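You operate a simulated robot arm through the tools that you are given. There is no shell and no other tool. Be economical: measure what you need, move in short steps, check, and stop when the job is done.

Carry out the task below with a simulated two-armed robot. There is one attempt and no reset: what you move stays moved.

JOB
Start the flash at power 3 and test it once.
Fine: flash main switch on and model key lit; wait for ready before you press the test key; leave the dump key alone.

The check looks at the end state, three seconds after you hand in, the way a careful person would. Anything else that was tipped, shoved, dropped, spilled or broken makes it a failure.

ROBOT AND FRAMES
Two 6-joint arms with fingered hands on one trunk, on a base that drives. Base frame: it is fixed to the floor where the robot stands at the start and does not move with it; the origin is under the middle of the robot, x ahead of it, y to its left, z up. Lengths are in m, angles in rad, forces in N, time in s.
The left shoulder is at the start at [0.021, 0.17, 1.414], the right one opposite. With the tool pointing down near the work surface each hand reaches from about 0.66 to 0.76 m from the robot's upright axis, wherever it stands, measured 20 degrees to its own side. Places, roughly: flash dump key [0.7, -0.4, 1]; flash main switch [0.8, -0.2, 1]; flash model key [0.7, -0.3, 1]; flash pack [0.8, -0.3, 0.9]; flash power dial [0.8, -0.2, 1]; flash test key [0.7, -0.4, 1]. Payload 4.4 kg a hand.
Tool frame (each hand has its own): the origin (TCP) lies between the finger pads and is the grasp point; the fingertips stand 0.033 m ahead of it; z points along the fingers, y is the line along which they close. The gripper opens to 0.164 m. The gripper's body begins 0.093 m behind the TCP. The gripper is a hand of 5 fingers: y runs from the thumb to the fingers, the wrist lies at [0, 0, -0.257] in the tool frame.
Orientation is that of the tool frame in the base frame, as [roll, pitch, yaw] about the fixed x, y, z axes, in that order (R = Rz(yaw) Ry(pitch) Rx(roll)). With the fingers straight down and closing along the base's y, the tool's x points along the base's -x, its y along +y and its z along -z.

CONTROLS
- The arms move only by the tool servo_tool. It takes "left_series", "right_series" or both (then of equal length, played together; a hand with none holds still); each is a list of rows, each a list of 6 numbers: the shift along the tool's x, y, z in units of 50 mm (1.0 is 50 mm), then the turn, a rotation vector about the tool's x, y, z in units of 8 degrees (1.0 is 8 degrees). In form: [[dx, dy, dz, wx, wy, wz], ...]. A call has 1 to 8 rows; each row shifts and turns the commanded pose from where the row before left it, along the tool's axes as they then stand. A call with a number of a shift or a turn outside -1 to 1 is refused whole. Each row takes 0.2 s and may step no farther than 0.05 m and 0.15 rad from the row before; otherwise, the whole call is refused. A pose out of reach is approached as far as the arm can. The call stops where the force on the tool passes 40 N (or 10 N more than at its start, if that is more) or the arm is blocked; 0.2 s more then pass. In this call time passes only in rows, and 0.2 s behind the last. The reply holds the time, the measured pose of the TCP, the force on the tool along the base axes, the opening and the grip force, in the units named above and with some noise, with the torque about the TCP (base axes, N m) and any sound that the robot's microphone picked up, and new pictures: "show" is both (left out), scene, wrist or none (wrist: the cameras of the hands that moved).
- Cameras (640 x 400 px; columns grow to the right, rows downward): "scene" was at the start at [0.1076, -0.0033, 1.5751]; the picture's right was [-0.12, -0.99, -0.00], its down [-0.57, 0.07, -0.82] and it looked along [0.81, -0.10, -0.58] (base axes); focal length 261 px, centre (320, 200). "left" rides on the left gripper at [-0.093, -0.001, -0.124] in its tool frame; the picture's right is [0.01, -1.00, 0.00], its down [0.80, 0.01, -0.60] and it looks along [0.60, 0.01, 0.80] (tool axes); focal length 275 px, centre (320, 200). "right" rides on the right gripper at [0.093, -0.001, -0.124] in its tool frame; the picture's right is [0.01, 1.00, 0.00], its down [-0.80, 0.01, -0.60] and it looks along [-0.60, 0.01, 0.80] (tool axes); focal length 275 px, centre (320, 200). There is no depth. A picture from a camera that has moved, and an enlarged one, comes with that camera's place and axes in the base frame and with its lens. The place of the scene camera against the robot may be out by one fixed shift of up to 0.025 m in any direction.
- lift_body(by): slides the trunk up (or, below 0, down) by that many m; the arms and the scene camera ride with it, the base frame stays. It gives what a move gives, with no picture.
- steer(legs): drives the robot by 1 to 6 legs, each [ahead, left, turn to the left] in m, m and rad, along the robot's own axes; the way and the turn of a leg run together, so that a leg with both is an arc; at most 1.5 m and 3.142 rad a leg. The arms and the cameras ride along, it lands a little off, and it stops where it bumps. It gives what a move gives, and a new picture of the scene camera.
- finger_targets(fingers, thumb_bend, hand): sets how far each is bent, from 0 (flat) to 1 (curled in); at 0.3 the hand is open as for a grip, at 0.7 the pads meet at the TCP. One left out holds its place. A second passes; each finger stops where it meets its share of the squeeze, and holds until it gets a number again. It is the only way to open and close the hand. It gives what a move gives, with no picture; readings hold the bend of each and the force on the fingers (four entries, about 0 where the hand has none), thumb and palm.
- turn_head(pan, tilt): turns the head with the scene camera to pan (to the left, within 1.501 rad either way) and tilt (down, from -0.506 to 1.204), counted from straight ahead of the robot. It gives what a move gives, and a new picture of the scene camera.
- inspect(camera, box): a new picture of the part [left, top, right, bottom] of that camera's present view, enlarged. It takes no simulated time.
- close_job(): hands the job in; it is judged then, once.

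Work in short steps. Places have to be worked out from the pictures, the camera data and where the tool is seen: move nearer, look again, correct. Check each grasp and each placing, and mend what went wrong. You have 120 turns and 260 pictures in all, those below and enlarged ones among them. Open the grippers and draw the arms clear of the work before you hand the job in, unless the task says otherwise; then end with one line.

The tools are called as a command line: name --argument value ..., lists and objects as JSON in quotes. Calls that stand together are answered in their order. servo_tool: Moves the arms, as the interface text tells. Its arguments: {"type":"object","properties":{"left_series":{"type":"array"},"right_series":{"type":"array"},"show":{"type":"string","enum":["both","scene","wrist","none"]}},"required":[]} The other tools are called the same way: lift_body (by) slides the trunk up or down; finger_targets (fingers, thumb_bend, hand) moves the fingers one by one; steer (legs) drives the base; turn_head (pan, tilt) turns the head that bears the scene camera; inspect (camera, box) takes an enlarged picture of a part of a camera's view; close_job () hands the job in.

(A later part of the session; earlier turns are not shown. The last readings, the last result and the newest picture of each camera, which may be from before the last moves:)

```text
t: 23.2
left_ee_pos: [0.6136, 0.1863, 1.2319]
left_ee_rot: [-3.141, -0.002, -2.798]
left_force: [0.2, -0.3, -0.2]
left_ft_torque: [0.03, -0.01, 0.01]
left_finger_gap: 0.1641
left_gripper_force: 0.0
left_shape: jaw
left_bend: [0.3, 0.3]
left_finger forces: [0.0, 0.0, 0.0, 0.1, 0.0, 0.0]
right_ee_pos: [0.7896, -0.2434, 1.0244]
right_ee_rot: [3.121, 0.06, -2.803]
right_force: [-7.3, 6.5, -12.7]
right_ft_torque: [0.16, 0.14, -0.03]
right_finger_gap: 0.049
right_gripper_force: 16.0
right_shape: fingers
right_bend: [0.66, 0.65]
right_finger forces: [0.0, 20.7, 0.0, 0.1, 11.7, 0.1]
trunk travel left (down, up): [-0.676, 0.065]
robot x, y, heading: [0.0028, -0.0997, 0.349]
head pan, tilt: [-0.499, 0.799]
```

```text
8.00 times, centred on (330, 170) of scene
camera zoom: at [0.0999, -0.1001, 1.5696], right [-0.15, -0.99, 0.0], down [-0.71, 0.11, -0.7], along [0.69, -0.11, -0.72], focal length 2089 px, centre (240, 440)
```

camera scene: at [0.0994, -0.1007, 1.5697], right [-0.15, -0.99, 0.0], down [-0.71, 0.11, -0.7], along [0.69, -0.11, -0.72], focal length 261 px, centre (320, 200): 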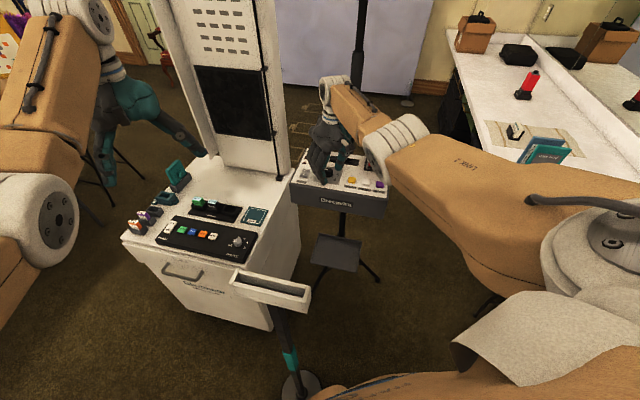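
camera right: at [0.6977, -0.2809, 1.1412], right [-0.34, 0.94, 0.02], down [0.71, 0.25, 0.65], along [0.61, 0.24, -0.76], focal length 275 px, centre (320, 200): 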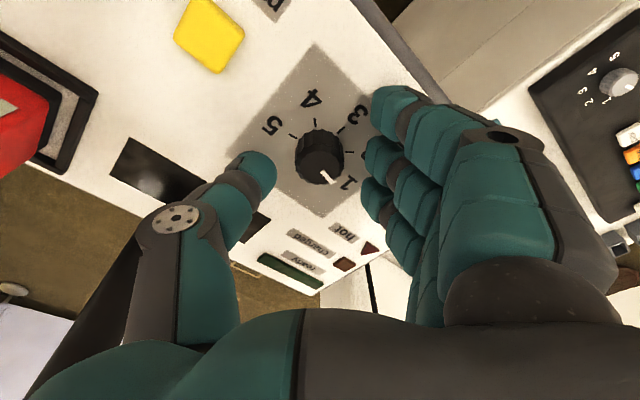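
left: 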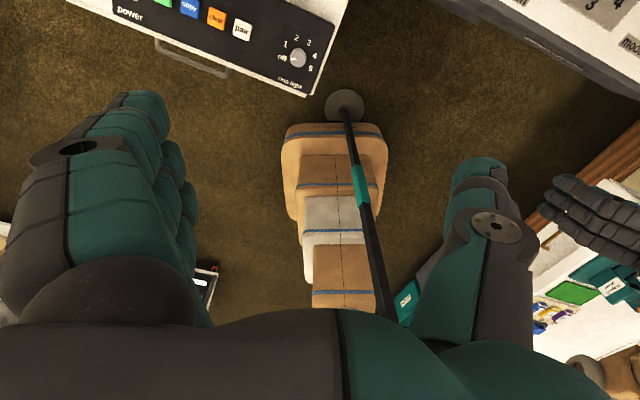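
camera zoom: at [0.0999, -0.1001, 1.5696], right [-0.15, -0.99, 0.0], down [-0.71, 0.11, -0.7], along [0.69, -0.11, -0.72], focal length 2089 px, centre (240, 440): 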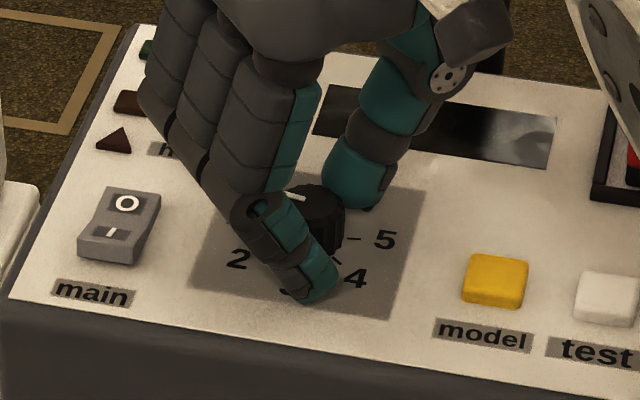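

Middle finger and thumb grip the knob (21 / 12 N). I turn 24° CCW first and check that it follows.

servo_tool --right_series '[[0, 0, 0, 0, 0, -0.75], [0, 0, 0, 0, 0, -0.75], [0, 0, 0, 0, 0, -0.75], [0, 0, 0, 0, 0, -0.75]]' --show "none"

inspect --camera "right" --box '[160, 40, 480, 240]'

inspect --camera "scene" --box '[295, 145, 365, 195]'

```text
t: 24.2
left_ee_pos: [0.6139, 0.1862, 1.2337]
left_ee_rot: [3.141, -0.001, -2.795]
left_force: [-0.3, -1.1, 0.7]
left_ft_torque: [-0.02, 0.0, -0.03]
left_finger_gap: 0.1639
left_gripper_force: 0.1
left_shape: jaw
left_bend: [0.3, 0.3]
left_finger forces: [0.0, 0.0, 0.0, 0.0, 0.0, 0.1]
right_ee_pos: [0.7911, -0.2444, 1.0242]
right_ee_rot: [-3.132, 0.064, -2.38]
right_force: [-14.6, 9.0, -14.2]
right_ft_torque: [0.27, 0.25, -0.1]
right_finger_gap: 0.0489
right_gripper_force: 17.1
right_shape: fingers
right_bend: [0.65, 0.66]
right_finger forces: [0.1, 25.9, 0.0, 0.0, 8.1, 0.0]
trunk travel left (down, up): [-0.676, 0.065]
robot x, y, heading: [0.0023, -0.0955, 0.343]
head pan, tilt: [-0.499, 0.799]
```

```text
2.00 times, centred on (320, 140) of right
camera zoom: at [0.7165, -0.3126, 1.1438], right [-0.7, 0.72, -0.01], down [0.54, 0.53, 0.65], along [0.47, 0.45, -0.76], focal length 551 px, centre (320, 320)
```

zoom: 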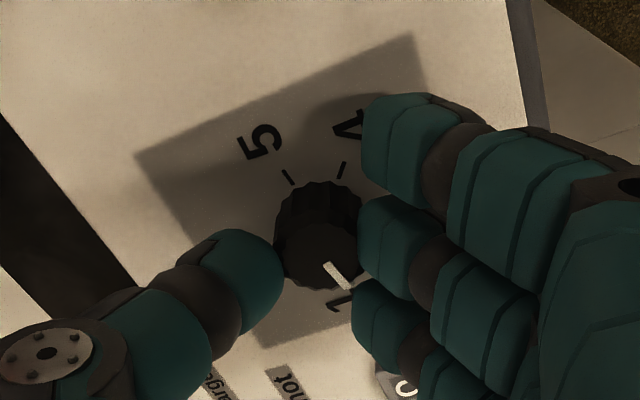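

```text
8.00 times, centred on (330, 170) of scene
camera zoom: at [0.099, -0.0998, 1.5697], right [-0.15, -0.99, 0.0], down [-0.71, 0.11, -0.7], along [0.69, -0.11, -0.72], focal length 2089 px, centre (240, 440)
```

zoom: 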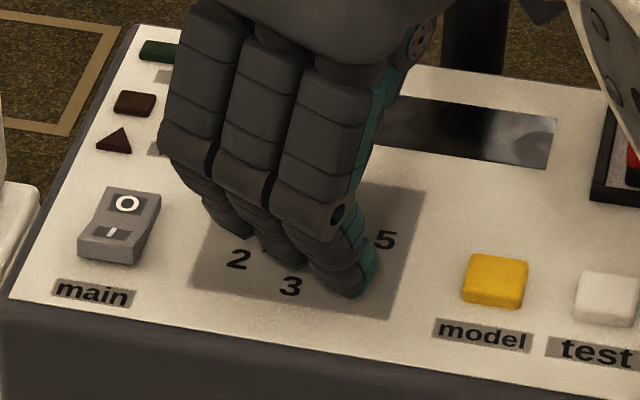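

The knob turns with the hand. I continue, another 48°.

servo_tool --right_series '[[0, 0, 0, 0, 0, -0.8], [0, 0, 0, 0, 0, -0.8], [0, 0, 0, 0, 0, -0.8], [0, 0, 0, 0, 0, -0.8], [0, 0, 0, 0, 0, -0.8], [0, 0, 0, 0, 0, -0.8], [0, 0, 0, 0, 0, -0.6]]' --show "none"

inspect --camera "right" --box '[160, 40, 480, 240]'

inspect --camera "scene" --box '[295, 145, 365, 195]'

```text
t: 25.8
left_ee_pos: [0.6116, 0.1861, 1.2342]
left_ee_rot: [3.141, 0.0, -2.797]
left_force: [0.2, 1.0, -0.1]
left_ft_torque: [-0.01, 0.01, -0.03]
left_finger_gap: 0.164
left_gripper_force: 0.1
left_shape: jaw
left_bend: [0.3, 0.3]
left_finger forces: [0.0, 0.1, 0.1, 0.0, 0.0, 0.0]
right_ee_pos: [0.7885, -0.245, 1.0274]
right_ee_rot: [-3.091, 0.037, -1.63]
right_force: [-19.5, 0.8, -9.0]
right_ft_torque: [0.01, 0.26, -0.05]
right_finger_gap: 0.047
right_gripper_force: 14.7
right_shape: fingers
right_bend: [0.64, 0.68]
right_finger forces: [0.1, 21.7, 1.8, 0.0, 6.3, 0.0]
trunk travel left (down, up): [-0.676, 0.065]
robot x, y, heading: [-0.0007, -0.099, 0.347]
head pan, tilt: [-0.499, 0.799]
```

```text
2.00 times, centred on (320, 140) of right
camera zoom: at [0.7778, -0.3429, 1.1482], right [-1.0, 0.05, -0.05], down [0.0, 0.78, 0.63], along [0.07, 0.63, -0.78], focal length 551 px, centre (320, 320)
```

zoom: 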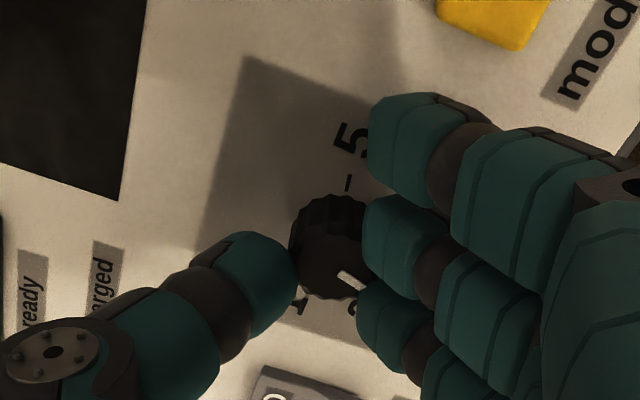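

```text
8.00 times, centred on (330, 170) of scene
camera zoom: at [0.0972, -0.1003, 1.5699], right [-0.15, -0.99, 0.0], down [-0.71, 0.11, -0.7], along [0.69, -0.11, -0.72], focal length 2089 px, centre (240, 440)
```

zoom: 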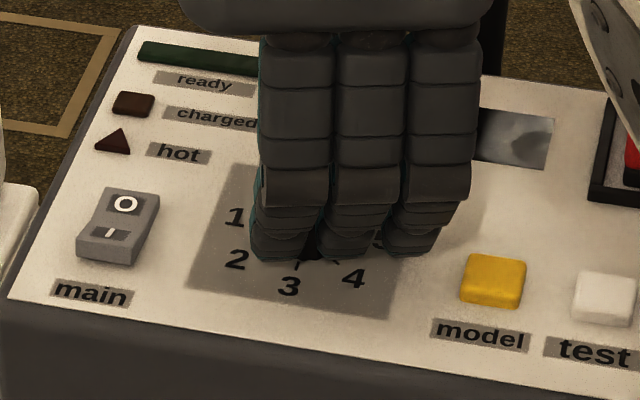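

About 65° turned. I turn the last 24° and check.

servo_tool --right_series '[[0, 0, 0, 0, 0, -0.8], [0, 0, 0, 0, 0, -0.8], [0, 0, 0, 0, 0, -0.8], [0, 0, 0, 0, 0, -0.5]]' --show "none"

inspect --camera "right" --box '[160, 40, 480, 240]'

```text
t: 26.8
left_ee_pos: [0.6156, 0.1851, 1.2323]
left_ee_rot: [-3.141, -0.001, -2.799]
left_force: [0.3, 0.2, -0.5]
left_ft_torque: [-0.01, 0.02, 0.02]
left_finger_gap: 0.1637
left_gripper_force: 0.1
left_shape: jaw
left_bend: [0.3, 0.3]
left_finger forces: [0.0, 0.0, 0.0, 0.0, 0.0, 0.1]
right_ee_pos: [0.7232, -0.2166, 1.0434]
right_ee_rot: [-3.069, 0.022, -1.319]
right_force: [0.8, 0.0, -0.7]
right_ft_torque: [0.02, 0.0, -0.02]
right_finger_gap: 0.0354
right_gripper_force: 0.1
right_shape: fingers
right_bend: [0.7, 0.7]
right_finger forces: [0.0, 0.0, 0.0, 0.1, 0.0, 0.1]
right hand out of reach, approached as far as the arm can: row 2, 3, 4
trunk travel left (down, up): [-0.676, 0.065]
robot x, y, heading: [0.0016, -0.0965, 0.351]
head pan, tilt: [-0.499, 0.799]
```

```text
2.00 times, centred on (320, 140) of right
camera zoom: at [0.7389, -0.3114, 1.1667], right [-0.96, -0.26, -0.07], down [-0.25, 0.75, 0.62], along [-0.11, 0.61, -0.79], focal length 551 px, centre (320, 320)
```

zoom: 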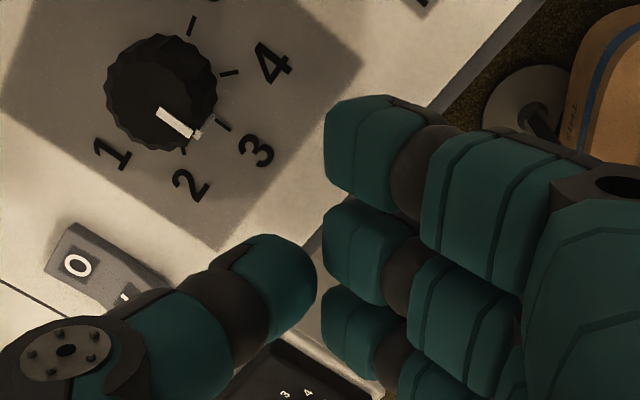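

The arm ran out of reach and slid off cleanly; the pointer looks to be at about 3. I verify from both cameras.

inspect --camera "right" --box '[160, 30, 300, 140]'

servo_tool --right_series '[[0, 0, -1, 0, 0, 0], [0, 0.8, -0.5, 0, 0, 0], [0, 0.8, 0, 0, 0, 0]]' --show "both"

inspect --camera "scene" --box '[285, 135, 365, 195]'

```text
3.64 times, centred on (230, 85) of right
camera zoom: at [0.7389, -0.3114, 1.1667], right [-0.96, -0.26, -0.07], down [-0.25, 0.75, 0.62], along [-0.11, 0.61, -0.79], focal length 1001 px, centre (647, 618)
```

zoom: 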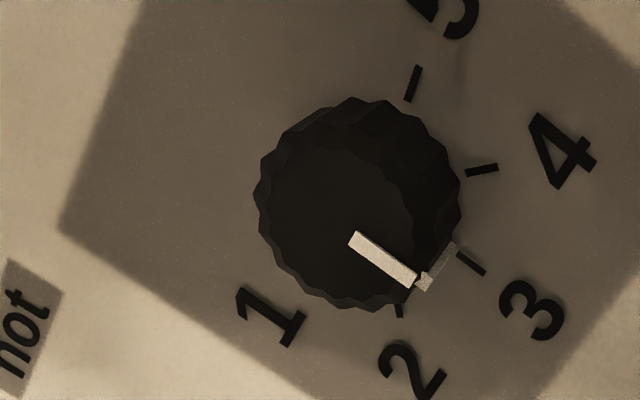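

```text
t: 27.6
left_ee_pos: [0.612, 0.1842, 1.2315]
left_ee_rot: [3.139, -0.003, -2.796]
left_force: [-0.4, 0.1, 0.5]
left_ft_torque: [0.04, 0.01, 0.01]
left_finger_gap: 0.1637
left_gripper_force: 0.0
left_shape: jaw
left_bend: [0.3, 0.3]
left_finger forces: [0.0, 0.0, 0.1, 0.0, 0.1, 0.0]
right_ee_pos: [0.6655, -0.249, 1.0877]
right_ee_rot: [-3.067, 0.026, -1.318]
right_force: [-0.7, -0.8, 0.3]
right_ft_torque: [0.03, -0.06, -0.01]
right_finger_gap: 0.0352
right_gripper_force: 0.0
right_shape: fingers
right_bend: [0.7, 0.7]
right_finger forces: [0.1, 0.0, 0.0, 0.1, 0.1, 0.0]
right hand out of reach, approached as far as the arm can: row 2, 3
trunk travel left (down, up): [-0.676, 0.065]
robot x, y, heading: [0.0008, -0.1, 0.351]
head pan, tilt: [-0.499, 0.799]
camera scene: at [0.099, -0.1021, 1.5697], right [-0.15, -0.99, 0.0], down [-0.71, 0.11, -0.7], along [0.69, -0.11, -0.72], focal length 261 px, centre (320, 200)
camera right: at [0.6809, -0.3431, 1.2095], right [-0.96, -0.26, -0.08], down [-0.25, 0.75, 0.62], along [-0.1, 0.61, -0.78], focal length 275 px, centre (320, 200)
```

scene: 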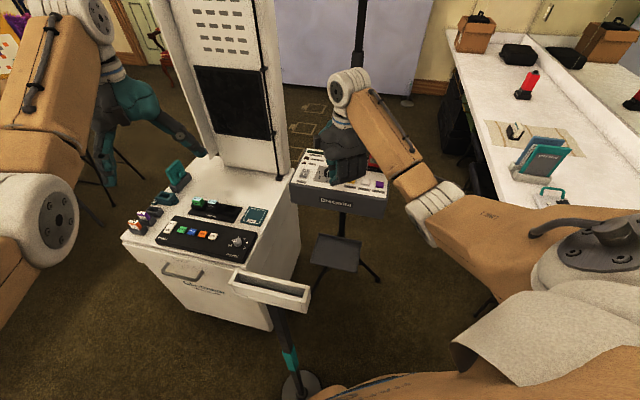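
right: 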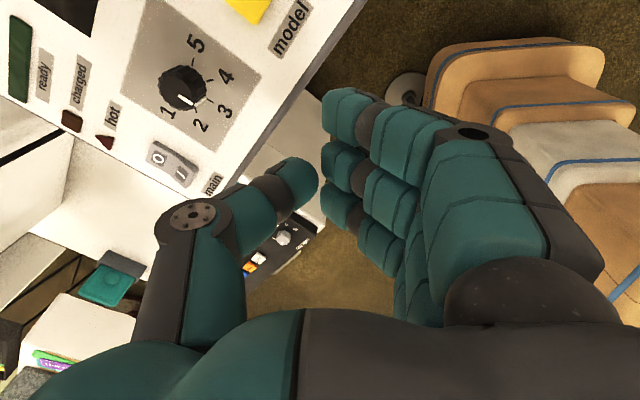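

```text
6.67 times, centred on (325, 165) of scene
camera zoom: at [0.099, -0.1021, 1.5697], right [-0.15, -0.99, 0.0], down [-0.71, 0.11, -0.7], along [0.69, -0.11, -0.72], focal length 1741 px, centre (287, 433)
```

zoom: 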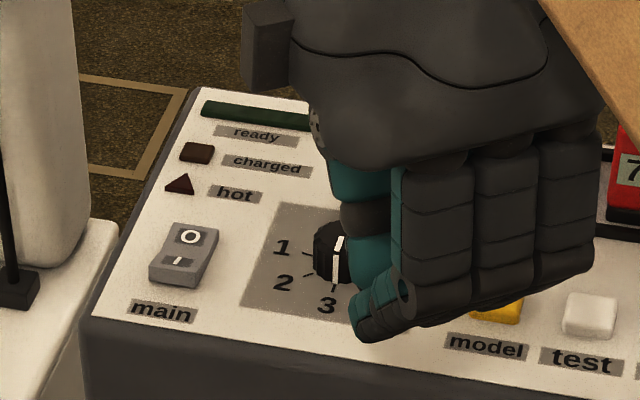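

Side stripe and top line both point at the 3 tick: dial is set. Now I shape the thumb poker and position it over the "I" end of main (≈[0.79,-0.168]).

finger_targets --hand "right" --fingers 1.0 --thumb_bend 0.3

servo_tool --right_series '[[0, 0, 0, 0, 0, 0.95], [0, 0, 0, 0, 0, 0.95], [0, 0, 0, 0, 0, 0.85], [-0.65, -0.19, 0, 0, 0, 0], [-0.65, -0.19, 0, 0, 0, 0], [-0.63, -0.18, 0, 0, 0, 0]]' --show "both"

inspect --camera "scene" --box '[285, 125, 395, 205]'

```text
t: 28.6
left_ee_pos: [0.6129, 0.1843, 1.2333]
left_ee_rot: [-3.142, -0.002, -2.798]
left_force: [0.5, 0.0, -0.2]
left_ft_torque: [-0.02, -0.01, 0.03]
left_finger_gap: 0.1639
left_gripper_force: 0.1
left_shape: jaw
left_bend: [0.3, 0.3]
left_finger forces: [0.1, 0.0, 0.0, 0.0, 0.0, 0.0]
right_ee_pos: [0.6655, -0.2483, 1.0869]
right_ee_rot: [-3.067, 0.025, -1.317]
right_force: [-0.3, -0.3, -0.1]
right_ft_torque: [-0.01, -0.03, -0.02]
right_finger_gap: 0.0853
right_gripper_force: 0.0
right_shape: fingers
right_bend: [1.0, 0.3]
right_finger forces: [0.1, 0.1, 0.0, 0.0, 0.0, 0.1]
trunk travel left (down, up): [-0.676, 0.065]
robot x, y, heading: [0.0022, -0.1027, 0.349]
head pan, tilt: [-0.499, 0.799]
```

```text
t: 30.0
left_ee_pos: [0.614, 0.1868, 1.2319]
left_ee_rot: [-3.141, 0.0, -2.797]
left_force: [0.6, 0.0, 0.3]
left_ft_torque: [-0.06, 0.0, -0.02]
left_finger_gap: 0.1639
left_gripper_force: 0.1
left_shape: jaw
left_bend: [0.3, 0.3]
left_finger forces: [0.0, 0.0, 0.0, 0.0, 0.0, 0.0]
right_ee_pos: [0.7045, -0.1546, 1.0928]
right_ee_rot: [-3.083, 0.045, -1.705]
right_force: [-0.2, 1.2, 0.5]
right_ft_torque: [-0.03, -0.01, -0.01]
right_finger_gap: 0.0852
right_gripper_force: 0.0
right_shape: fingers
right_bend: [1.0, 0.3]
right_finger forces: [0.0, 0.1, 0.0, 0.1, 0.0, 0.0]
trunk travel left (down, up): [-0.676, 0.065]
robot x, y, heading: [-0.0006, -0.0969, 0.342]
head pan, tilt: [-0.499, 0.799]
camera scene: at [0.0998, -0.0991, 1.5697], right [-0.15, -0.99, 0.0], down [-0.71, 0.11, -0.7], along [0.69, -0.11, -0.72], focal length 261 px, centre (320, 200)
camera right: at [0.6853, -0.2509, 1.2128], right [-0.99, 0.12, -0.06], down [0.06, 0.77, 0.63], along [0.12, 0.62, -0.77], focal length 275 px, centre (320, 200)
```

scene: 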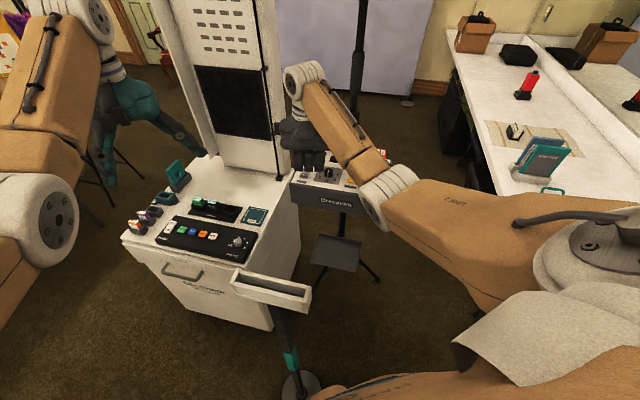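
right: 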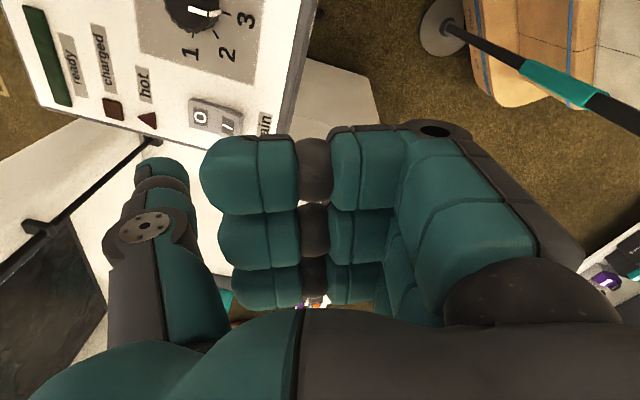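

```text
5.00 times, centred on (340, 165) of scene
camera zoom: at [0.0998, -0.0991, 1.5697], right [-0.15, -0.99, 0.0], down [-0.71, 0.11, -0.7], along [0.69, -0.11, -0.72], focal length 1306 px, centre (220, 375)
```

zoom: 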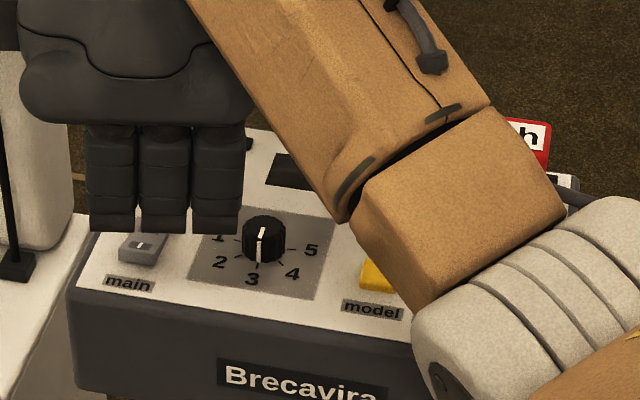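

I shift back ~14 mm so the thumb tip is over the near "I" end, and descend 45 mm.

servo_tool --right_series '[[-0.08, 0.28, 0, 0, 0, 0], [0, 0, 0.45, 0, 0, 0], [0, 0, 0.45, 0, 0, 0]]' --show "wrist"

inspect --camera "right" --box '[80, 60, 300, 200]'

inspect --camera "scene" --box '[285, 145, 355, 195]'

```text
t: 30.8
left_ee_pos: [0.6136, 0.1861, 1.2331]
left_ee_rot: [-3.141, -0.002, -2.794]
left_force: [0.0, -0.5, 0.0]
left_ft_torque: [-0.02, -0.04, 0.01]
left_finger_gap: 0.1638
left_gripper_force: 0.0
left_shape: jaw
left_bend: [0.3, 0.3]
left_finger forces: [0.1, 0.1, 0.0, 0.0, 0.0, 0.0]
right_ee_pos: [0.6948, -0.1467, 1.0481]
right_ee_rot: [-3.082, 0.048, -1.701]
right_force: [0.3, -0.6, 0.2]
right_ft_torque: [-0.02, -0.02, 0.03]
right_finger_gap: 0.0855
right_gripper_force: 0.0
right_shape: fingers
right_bend: [1.0, 0.3]
right_finger forces: [0.1, 0.0, 0.0, 0.0, 0.0, 0.1]
trunk travel left (down, up): [-0.676, 0.065]
robot x, y, heading: [0.0017, -0.1027, 0.344]
head pan, tilt: [-0.499, 0.799]
camera right: at [0.6755, -0.2452, 1.1679], right [-0.99, 0.12, -0.06], down [0.06, 0.77, 0.64], along [0.12, 0.63, -0.77], focal length 275 px, centre (320, 200)
```

right: 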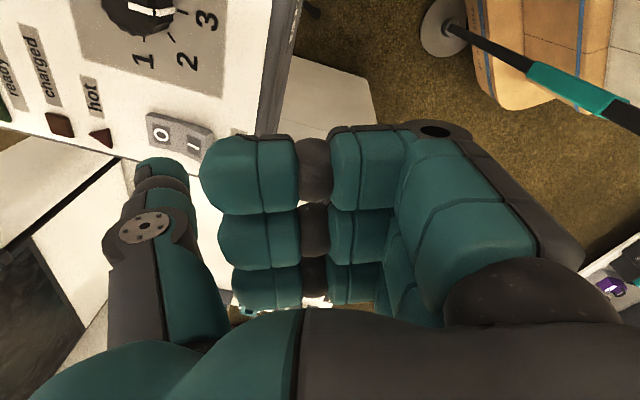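

```text
2.86 times, centred on (190, 130) of right
camera zoom: at [0.6755, -0.2452, 1.1679], right [-0.99, 0.12, -0.06], down [0.06, 0.77, 0.64], along [0.12, 0.63, -0.77], focal length 786 px, centre (691, 400)
```

zoom: 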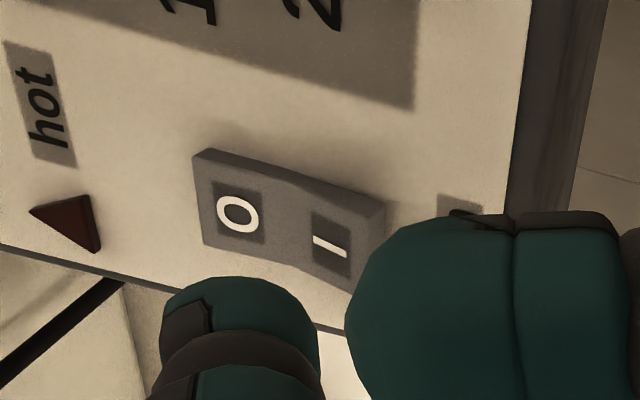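

```text
8.00 times, centred on (320, 170) of scene
camera zoom: at [0.0993, -0.101, 1.5697], right [-0.15, -0.99, 0.0], down [-0.71, 0.11, -0.7], along [0.69, -0.11, -0.72], focal length 2089 px, centre (320, 440)
```

zoom: 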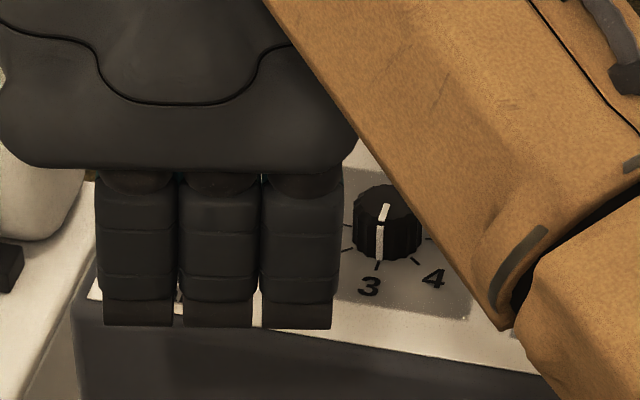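

The dial reads exactly 3. The thumb's projected landing point is on the "I"; I press down in small steps.

servo_tool --right_series '[[0, 0, 0.25, 0, 0, 0], [0, 0, 0.2, 0, 0, 0], [0, 0, 0.15, 0, 0, 0]]' --show "wrist"

inspect --camera "right" --box '[80, 60, 300, 200]'

```text
t: 31.6
left_ee_pos: [0.614, 0.1848, 1.2326]
left_ee_rot: [3.141, -0.002, -2.796]
left_force: [-0.9, 0.6, 0.1]
left_ft_torque: [0.03, 0.03, 0.01]
left_finger_gap: 0.1638
left_gripper_force: 0.1
left_shape: jaw
left_bend: [0.3, 0.3]
left_finger forces: [0.0, 0.1, 0.0, 0.1, 0.0, 0.1]
right_ee_pos: [0.697, -0.1472, 1.0181]
right_ee_rot: [-3.083, 0.049, -1.703]
right_force: [0.7, 0.2, 0.0]
right_ft_torque: [0.0, -0.02, 0.01]
right_finger_gap: 0.0854
right_gripper_force: 0.4
right_shape: fingers
right_bend: [1.0, 0.3]
right_finger forces: [0.1, 0.0, 0.0, 0.1, 0.4, 0.0]
trunk travel left (down, up): [-0.676, 0.065]
robot x, y, heading: [0.0023, -0.0983, 0.347]
head pan, tilt: [-0.499, 0.799]
camera right: at [0.6772, -0.2434, 1.138], right [-0.99, 0.12, -0.06], down [0.06, 0.77, 0.64], along [0.12, 0.63, -0.77], focal length 275 px, centre (320, 200)
```

right: 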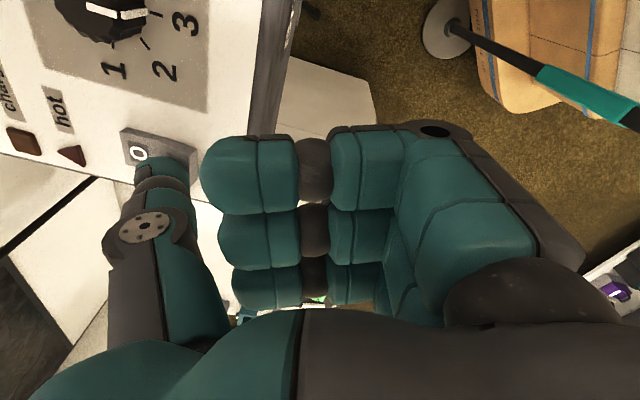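

```text
2.86 times, centred on (190, 130) of right
camera zoom: at [0.6772, -0.2434, 1.138], right [-0.99, 0.12, -0.06], down [0.06, 0.77, 0.64], along [0.12, 0.63, -0.77], focal length 786 px, centre (691, 400)
```

zoom: 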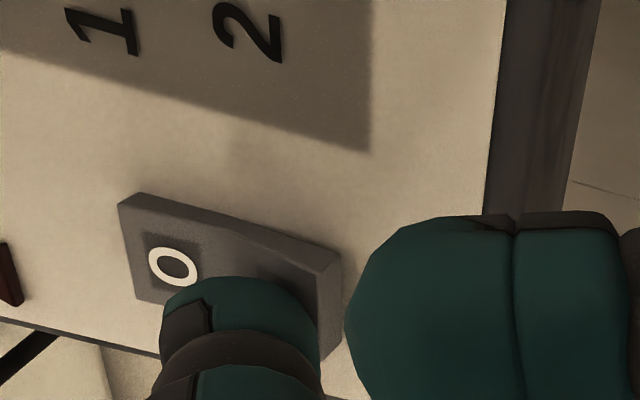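

The thumb is just touching the I half. Press further in small steps.

servo_tool --right_series '[[0, 0, 0.1, 0, 0, 0], [0, 0, 0.1, 0, 0, 0], [0, 0, 0.1, 0, 0, 0]]' --show "none"

inspect --camera "right" --box '[0, 0, 300, 200]'

```text
t: 32.4
left_ee_pos: [0.6098, 0.1855, 1.2352]
left_ee_rot: [3.141, 0.002, -2.797]
left_force: [-0.2, 0.6, 0.5]
left_ft_torque: [0.0, 0.01, 0.02]
left_finger_gap: 0.164
left_gripper_force: 0.1
left_shape: jaw
left_bend: [0.3, 0.3]
left_finger forces: [0.1, 0.1, 0.0, 0.0, 0.0, 0.1]
right_ee_pos: [0.6953, -0.1459, 1.0091]
right_ee_rot: [-3.075, 0.05, -1.701]
right_force: [-12.3, -2.7, 27.2]
right_ft_torque: [-0.39, -2.38, -0.44]
right_finger_gap: 0.0862
right_gripper_force: 13.9
right_shape: fingers
right_bend: [1.0, 0.3]
right_finger forces: [0.0, 0.1, 0.1, 0.0, 26.5, 0.1]
trunk travel left (down, up): [-0.676, 0.065]
robot x, y, heading: [0.0002, -0.0983, 0.345]
head pan, tilt: [-0.499, 0.799]
```

```text
2.00 times, centred on (150, 100) of right
camera zoom: at [0.6753, -0.2424, 1.1284], right [-0.99, 0.12, -0.07], down [0.05, 0.77, 0.64], along [0.13, 0.63, -0.77], focal length 551 px, centre (660, 400)
```

zoom: 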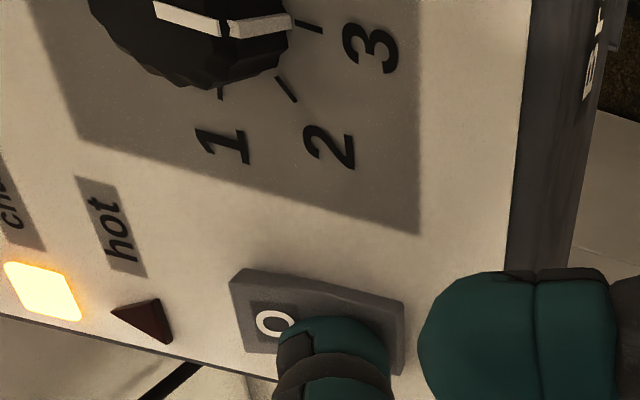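

The "charged" lamp is lit: main is on. I lift off, rotate the hand to yaw ≈ -2.4 for the keys.

servo_tool --right_series '[[0, 0, -0.9, 0, 0, 0], [0, 0, -0.7, 0, 0, 0], [0, 0, 0, 0, 0, 1], [0, 0, 0, 0, 0, 1], [0, 0, 0, 0, 0, 1], [0, 0, 0, 0, 0, 1], [0, 0, 0, 0, 0, 1]]' --show "both"

inspect --camera "scene" --box '[285, 125, 395, 205]'

```text
t: 34.0
left_ee_pos: [0.6126, 0.186, 1.2326]
left_ee_rot: [-3.142, -0.002, -2.796]
left_force: [-0.7, 0.3, -0.4]
left_ft_torque: [0.02, 0.01, 0.01]
left_finger_gap: 0.1639
left_gripper_force: 0.1
left_shape: jaw
left_bend: [0.3, 0.3]
left_finger forces: [0.0, 0.0, 0.0, 0.0, 0.0, 0.0]
right_ee_pos: [0.6907, -0.1494, 1.083]
right_ee_rot: [-3.127, 0.076, -2.402]
right_force: [-0.1, -0.7, -0.3]
right_ft_torque: [0.04, 0.02, 0.01]
right_finger_gap: 0.0856
right_gripper_force: 0.0
right_shape: fingers
right_bend: [1.0, 0.3]
right_finger forces: [0.0, 0.0, 0.0, 0.0, 0.0, 0.1]
trunk travel left (down, up): [-0.676, 0.065]
robot x, y, heading: [-0.001, -0.0988, 0.345]
head pan, tilt: [-0.499, 0.799]
camera scene: at [0.0992, -0.1008, 1.5697], right [-0.15, -0.99, 0.0], down [-0.71, 0.11, -0.7], along [0.69, -0.11, -0.72], focal length 261 px, centre (320, 200)
camera right: at [0.6157, -0.2173, 1.2], right [-0.68, 0.73, -0.01], down [0.55, 0.52, 0.66], along [0.49, 0.44, -0.75], focal length 275 px, centre (320, 200)
```

scene: 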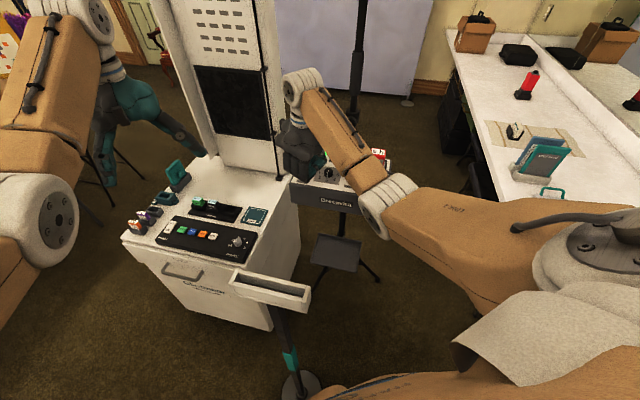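
right: 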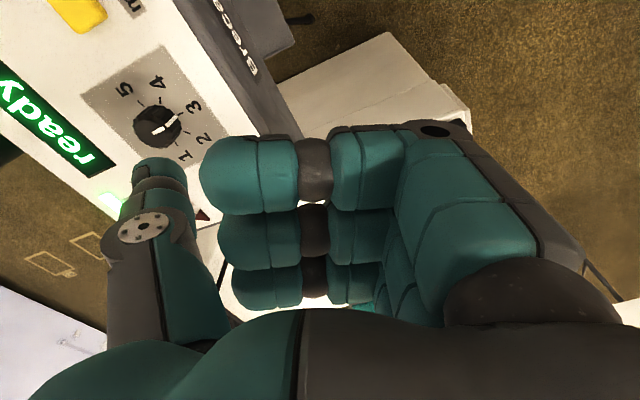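

```text
5.00 times, centred on (340, 165) of scene
camera zoom: at [0.0992, -0.1008, 1.5697], right [-0.15, -0.99, 0.0], down [-0.71, 0.11, -0.7], along [0.69, -0.11, -0.72], focal length 1306 px, centre (220, 375)
```

zoom: 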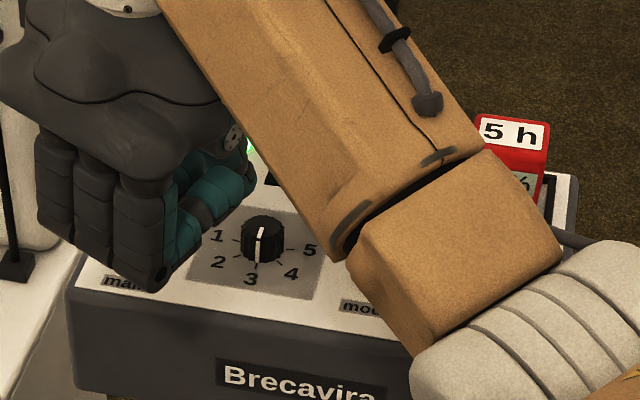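

READY is lit. Now I move the thumb over the model key (≈[0.74,-0.318]).

servo_tool --right_series '[[0.75, -0.61, 0, 0, 0, 0], [0.75, -0.61, 0, 0, 0, 0]]' --show "both"

inspect --camera "scene" --box '[285, 125, 395, 205]'

```text
t: 34.6
left_ee_pos: [0.6128, 0.1853, 1.2333]
left_ee_rot: [3.14, -0.002, -2.796]
left_force: [1.2, -0.1, -0.5]
left_ft_torque: [0.0, 0.04, 0.0]
left_finger_gap: 0.164
left_gripper_force: 0.1
left_shape: jaw
left_bend: [0.3, 0.3]
left_finger forces: [0.0, 0.1, 0.1, 0.0, 0.1, 0.1]
right_ee_pos: [0.6804, -0.2454, 1.0778]
right_ee_rot: [-3.129, 0.074, -2.4]
right_force: [1.1, -0.2, 0.0]
right_ft_torque: [0.02, 0.02, -0.02]
right_finger_gap: 0.0857
right_gripper_force: 0.0
right_shape: fingers
right_bend: [1.0, 0.3]
right_finger forces: [0.0, 0.0, 0.0, 0.0, 0.0, 0.0]
trunk travel left (down, up): [-0.676, 0.065]
robot x, y, heading: [0.0015, -0.1033, 0.346]
head pan, tilt: [-0.499, 0.799]
camera scene: at [0.0992, -0.102, 1.5697], right [-0.15, -0.99, 0.0], down [-0.71, 0.11, -0.7], along [0.69, -0.11, -0.72], focal length 261 px, centre (320, 200)
camera right: at [0.6053, -0.3137, 1.1947], right [-0.68, 0.73, -0.01], down [0.54, 0.52, 0.66], along [0.49, 0.44, -0.75], focal length 275 px, centre (320, 200)
```

scene: 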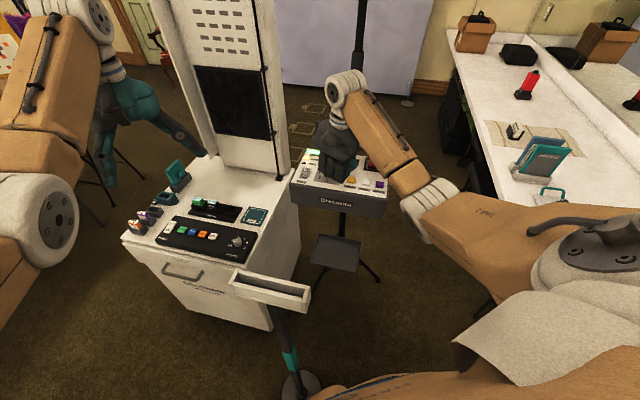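
right: 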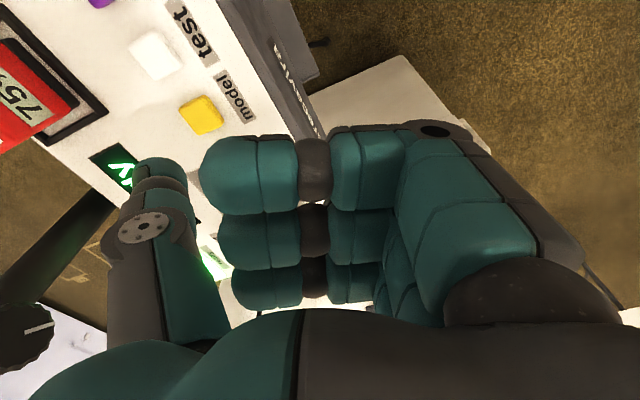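

```text
5.00 times, centred on (340, 165) of scene
camera zoom: at [0.0992, -0.102, 1.5697], right [-0.15, -0.99, 0.0], down [-0.71, 0.11, -0.7], along [0.69, -0.11, -0.72], focal length 1306 px, centre (220, 375)
```

zoom: 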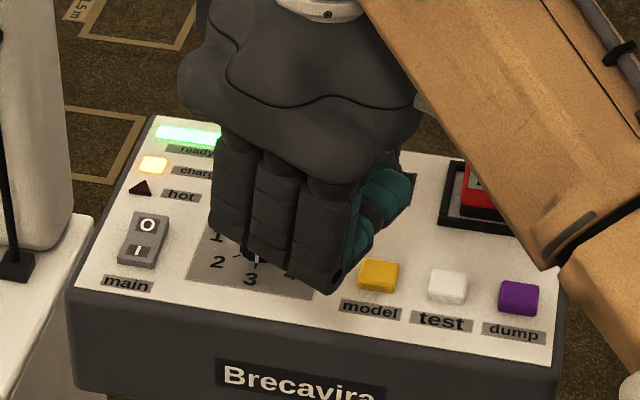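

The key is about 12 mm toward the robot from the predicted landing point; I correct and descend 40 mm.

servo_tool --right_series '[[0.26, 0.08, 0, 0, 0, 0], [0, 0, 0.4, 0, 0, 0], [0, 0, 0.4, 0, 0, 0]]' --show "none"

inspect --camera "right" --box '[0, 0, 320, 200]'

inspect --camera "scene" --box '[315, 145, 395, 205]'

```text
t: 35.4
left_ee_pos: [0.612, 0.1856, 1.2331]
left_ee_rot: [3.14, -0.002, -2.797]
left_force: [1.0, -0.5, 0.6]
left_ft_torque: [0.01, 0.02, -0.01]
left_finger_gap: 0.164
left_gripper_force: 0.1
left_shape: jaw
left_bend: [0.3, 0.3]
left_finger forces: [0.0, 0.0, 0.0, 0.0, 0.1, 0.0]
right_ee_pos: [0.6683, -0.2494, 1.036]
right_ee_rot: [-3.126, 0.075, -2.398]
right_force: [-0.4, -0.6, -0.3]
right_ft_torque: [0.0, 0.02, 0.03]
right_finger_gap: 0.0857
right_gripper_force: 0.1
right_shape: fingers
right_bend: [1.0, 0.3]
right_finger forces: [0.0, 0.1, 0.0, 0.0, 0.0, 0.0]
trunk travel left (down, up): [-0.676, 0.065]
robot x, y, heading: [0.0001, -0.1032, 0.344]
head pan, tilt: [-0.499, 0.799]
```

```text
2.00 times, centred on (160, 100) of right
camera zoom: at [0.5928, -0.3179, 1.154], right [-0.68, 0.73, -0.01], down [0.54, 0.52, 0.66], along [0.49, 0.44, -0.75], focal length 551 px, centre (640, 400)
```

zoom: 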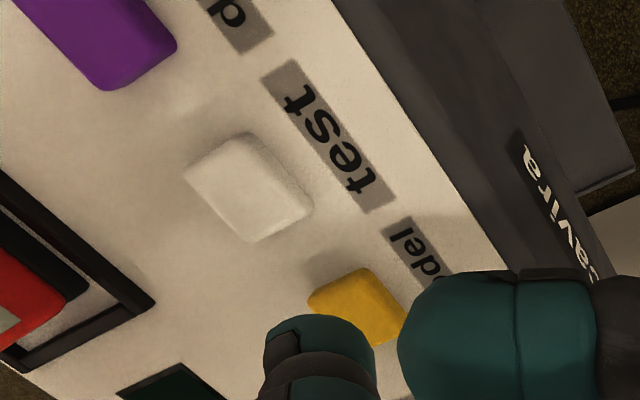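

```text
6.67 times, centred on (355, 175) of scene
camera zoom: at [0.0992, -0.1013, 1.5697], right [-0.15, -0.99, 0.0], down [-0.71, 0.11, -0.7], along [0.69, -0.11, -0.72], focal length 1741 px, centre (87, 367)
```

zoom: 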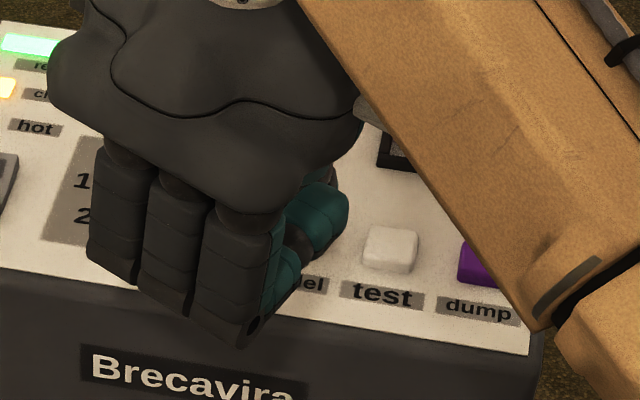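

Predicted landing is on the model key centre. Press in small steps.

servo_tool --right_series '[[0.05, 0, 0.1, 0, 0, 0], [0, 0, 0.1, 0, 0, 0], [0, 0, 0.08, 0, 0, 0]]' --show "none"

inspect --camera "right" --box '[0, 0, 320, 200]'

```text
t: 36.2
left_ee_pos: [0.6139, 0.1861, 1.2335]
left_ee_rot: [3.141, -0.002, -2.796]
left_force: [-1.1, 1.0, -0.6]
left_ft_torque: [0.01, 0.0, 0.02]
left_finger_gap: 0.1636
left_gripper_force: 0.0
left_shape: jaw
left_bend: [0.3, 0.3]
left_finger forces: [0.0, 0.0, 0.0, 0.1, 0.0, 0.0]
right_ee_pos: [0.6658, -0.2498, 1.022]
right_ee_rot: [-3.127, 0.075, -2.4]
right_force: [-0.7, -1.0, 0.0]
right_ft_torque: [0.03, 0.02, 0.01]
right_finger_gap: 0.0859
right_gripper_force: 0.0
right_shape: fingers
right_bend: [1.0, 0.3]
right_finger forces: [0.1, 0.0, 0.1, 0.0, 0.0, 0.0]
trunk travel left (down, up): [-0.676, 0.065]
robot x, y, heading: [0.0021, -0.0958, 0.347]
head pan, tilt: [-0.499, 0.799]
```

```text
2.00 times, centred on (160, 100) of right
camera zoom: at [0.5914, -0.3181, 1.1397], right [-0.68, 0.73, -0.01], down [0.54, 0.52, 0.66], along [0.49, 0.44, -0.75], focal length 551 px, centre (640, 400)
```

zoom: 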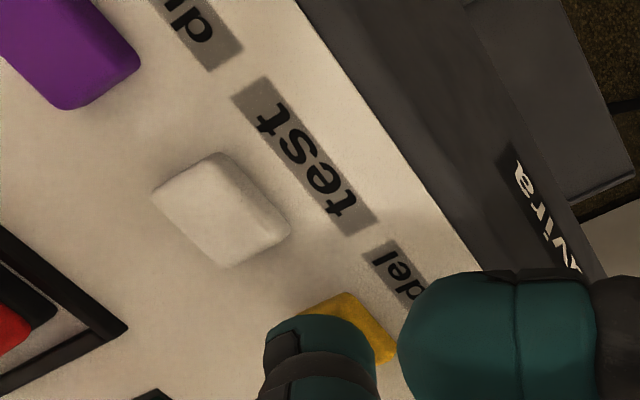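

Not in contact yet; the key is slightly to the thumb's right in view, so I nudge +y 4 mm and continue.

servo_tool --right_series '[[0, 0.08, 0.08, 0, 0, 0], [0, 0, 0.08, 0, 0, 0], [0, 0, 0.08, 0, 0, 0]]' --show "none"

inspect --camera "right" --box '[0, 0, 320, 200]'

```text
t: 37.0
left_ee_pos: [0.6122, 0.186, 1.2326]
left_ee_rot: [3.141, 0.001, -2.797]
left_force: [0.1, -0.7, -0.2]
left_ft_torque: [-0.02, 0.0, 0.02]
left_finger_gap: 0.1637
left_gripper_force: 0.0
left_shape: jaw
left_bend: [0.3, 0.3]
left_finger forces: [0.0, 0.0, 0.1, 0.1, 0.0, 0.1]
right_ee_pos: [0.6646, -0.2465, 1.0125]
right_ee_rot: [-3.125, 0.075, -2.401]
right_force: [-2.8, 0.3, 8.2]
right_ft_torque: [-0.58, -0.49, -0.2]
right_finger_gap: 0.0861
right_gripper_force: 3.9
right_shape: fingers
right_bend: [1.0, 0.29]
right_finger forces: [0.0, 0.0, 0.0, 0.0, 8.2, 0.1]
trunk travel left (down, up): [-0.676, 0.065]
robot x, y, heading: [0.0042, -0.1018, 0.35]
head pan, tilt: [-0.499, 0.799]
heard: click
```

```text
2.00 times, centred on (160, 100) of right
camera zoom: at [0.5888, -0.3151, 1.1292], right [-0.68, 0.73, -0.02], down [0.54, 0.52, 0.66], along [0.49, 0.44, -0.75], focal length 551 px, centre (640, 400)
```

zoom: 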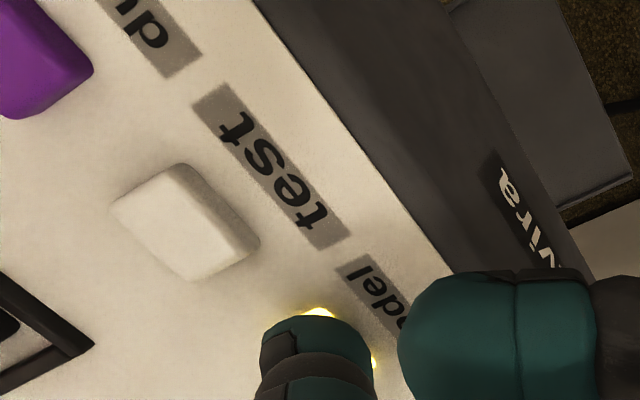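

Click heard and the key glows. I lift straight 40 mm, shift toward the test key, and check.

servo_tool --right_series '[[0, 0, -0.4, 0, 0, 0], [0, 0, -0.4, 0, 0, 0], [0.88, -0.43, 0, 0, 0, 0]]' --show "wrist"

inspect --camera "scene" --box '[285, 125, 395, 205]'

```text
t: 37.8
left_ee_pos: [0.6125, 0.1822, 1.2351]
left_ee_rot: [3.14, 0.0, -2.797]
left_force: [0.2, -0.5, 0.8]
left_ft_torque: [0.12, -0.03, 0.0]
left_finger_gap: 0.1638
left_gripper_force: 0.1
left_shape: jaw
left_bend: [0.3, 0.3]
left_finger forces: [0.1, 0.0, 0.0, 0.1, 0.1, 0.0]
right_ee_pos: [0.6452, -0.2952, 1.0451]
right_ee_rot: [-3.129, 0.077, -2.398]
right_force: [0.2, -1.0, -0.1]
right_ft_torque: [0.08, -0.01, -0.02]
right_finger_gap: 0.0856
right_gripper_force: 0.1
right_shape: fingers
right_bend: [1.0, 0.3]
right_finger forces: [0.0, 0.0, 0.0, 0.0, 0.0, 0.0]
trunk travel left (down, up): [-0.676, 0.065]
robot x, y, heading: [0.0024, -0.1001, 0.345]
head pan, tilt: [-0.499, 0.799]
camera right: at [0.5702, -0.3631, 1.164], right [-0.68, 0.73, -0.01], down [0.54, 0.52, 0.66], along [0.49, 0.44, -0.75], focal length 275 px, centre (320, 200)
```

right: 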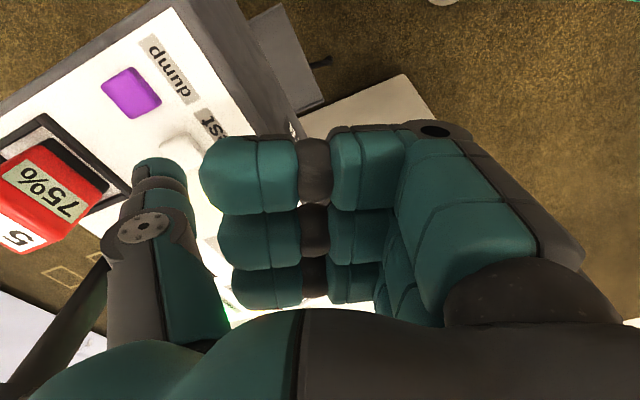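

```text
5.00 times, centred on (340, 165) of scene
camera zoom: at [0.0985, -0.105, 1.5697], right [-0.15, -0.99, 0.0], down [-0.71, 0.11, -0.7], along [0.69, -0.11, -0.72], focal length 1306 px, centre (220, 375)
```

zoom: 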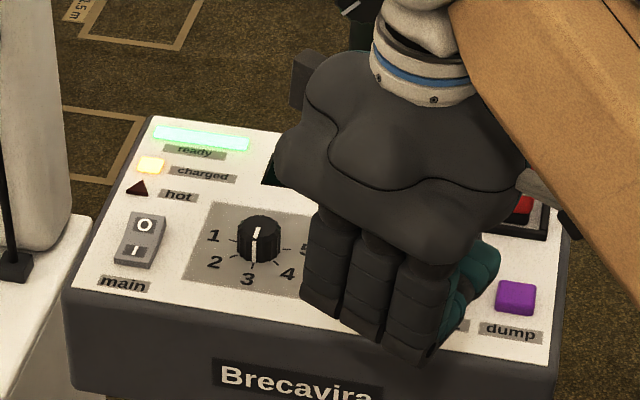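

READY still lit, dial 3, main I. Zoom in to check thumb alignment on test.

inspect --camera "right" --box '[80, 60, 280, 200]'

```text
2.86 times, centred on (180, 130) of right
camera zoom: at [0.5702, -0.3631, 1.164], right [-0.68, 0.73, -0.01], down [0.54, 0.52, 0.66], along [0.49, 0.44, -0.75], focal length 786 px, centre (720, 400)
```

zoom: 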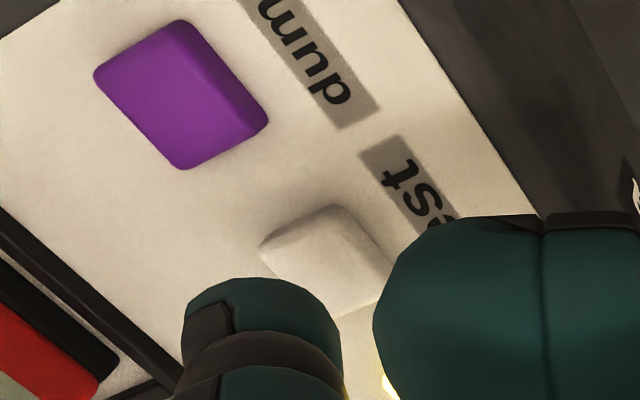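

Landing prediction (182,151) matches the test key centre (184,151). READY is lit; press.

servo_tool --right_series '[[0, 0, 0.25, 0, 0, 0], [0, 0, 0.2, 0, 0, 0]]' --show "none"

inspect --camera "right" --box '[80, 60, 280, 200]'

inspect --camera "scene" --box '[285, 125, 395, 205]'

```text
t: 38.4
left_ee_pos: [0.6131, 0.1858, 1.233]
left_ee_rot: [3.141, -0.001, -2.799]
left_force: [-0.1, 0.2, -0.2]
left_ft_torque: [0.0, 0.01, -0.02]
left_finger_gap: 0.1639
left_gripper_force: 0.1
left_shape: jaw
left_bend: [0.3, 0.3]
left_finger forces: [0.0, 0.0, 0.0, 0.1, 0.1, 0.1]
right_ee_pos: [0.6464, -0.293, 1.0234]
right_ee_rot: [-3.127, 0.074, -2.4]
right_force: [0.9, 0.1, -0.8]
right_ft_torque: [-0.02, -0.01, 0.0]
right_finger_gap: 0.0858
right_gripper_force: 0.2
right_shape: fingers
right_bend: [1.0, 0.3]
right_finger forces: [0.0, 0.0, 0.0, 0.0, 0.1, 0.0]
trunk travel left (down, up): [-0.676, 0.065]
robot x, y, heading: [0.001, -0.1028, 0.349]
head pan, tilt: [-0.499, 0.799]
```

```text
2.86 times, centred on (180, 130) of right
camera zoom: at [0.5705, -0.3603, 1.1426], right [-0.68, 0.73, -0.01], down [0.54, 0.52, 0.66], along [0.49, 0.44, -0.75], focal length 786 px, centre (720, 400)
```

zoom: 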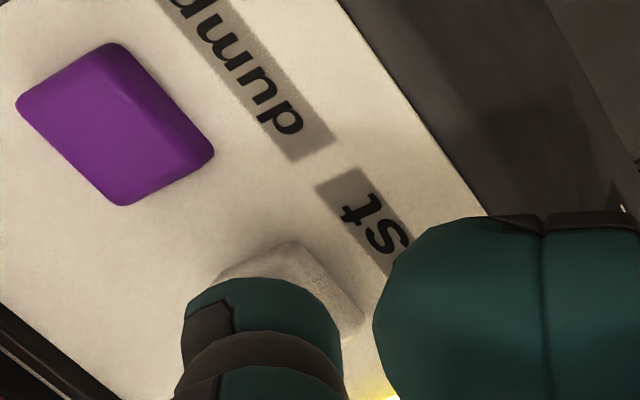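

```text
5.00 times, centred on (340, 165) of scene
camera zoom: at [0.0994, -0.1008, 1.5697], right [-0.15, -0.99, 0.0], down [-0.71, 0.11, -0.7], along [0.69, -0.11, -0.72], focal length 1306 px, centre (220, 375)
```

zoom: 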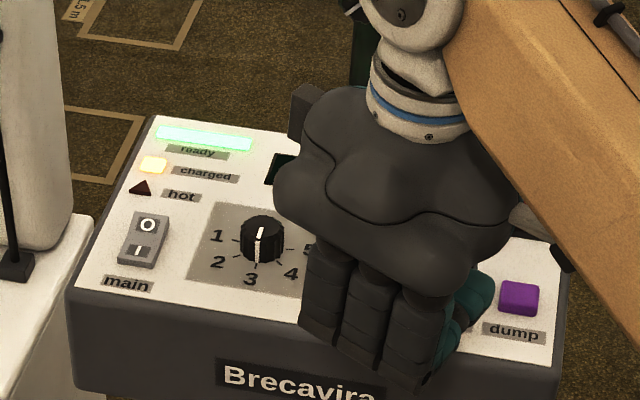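

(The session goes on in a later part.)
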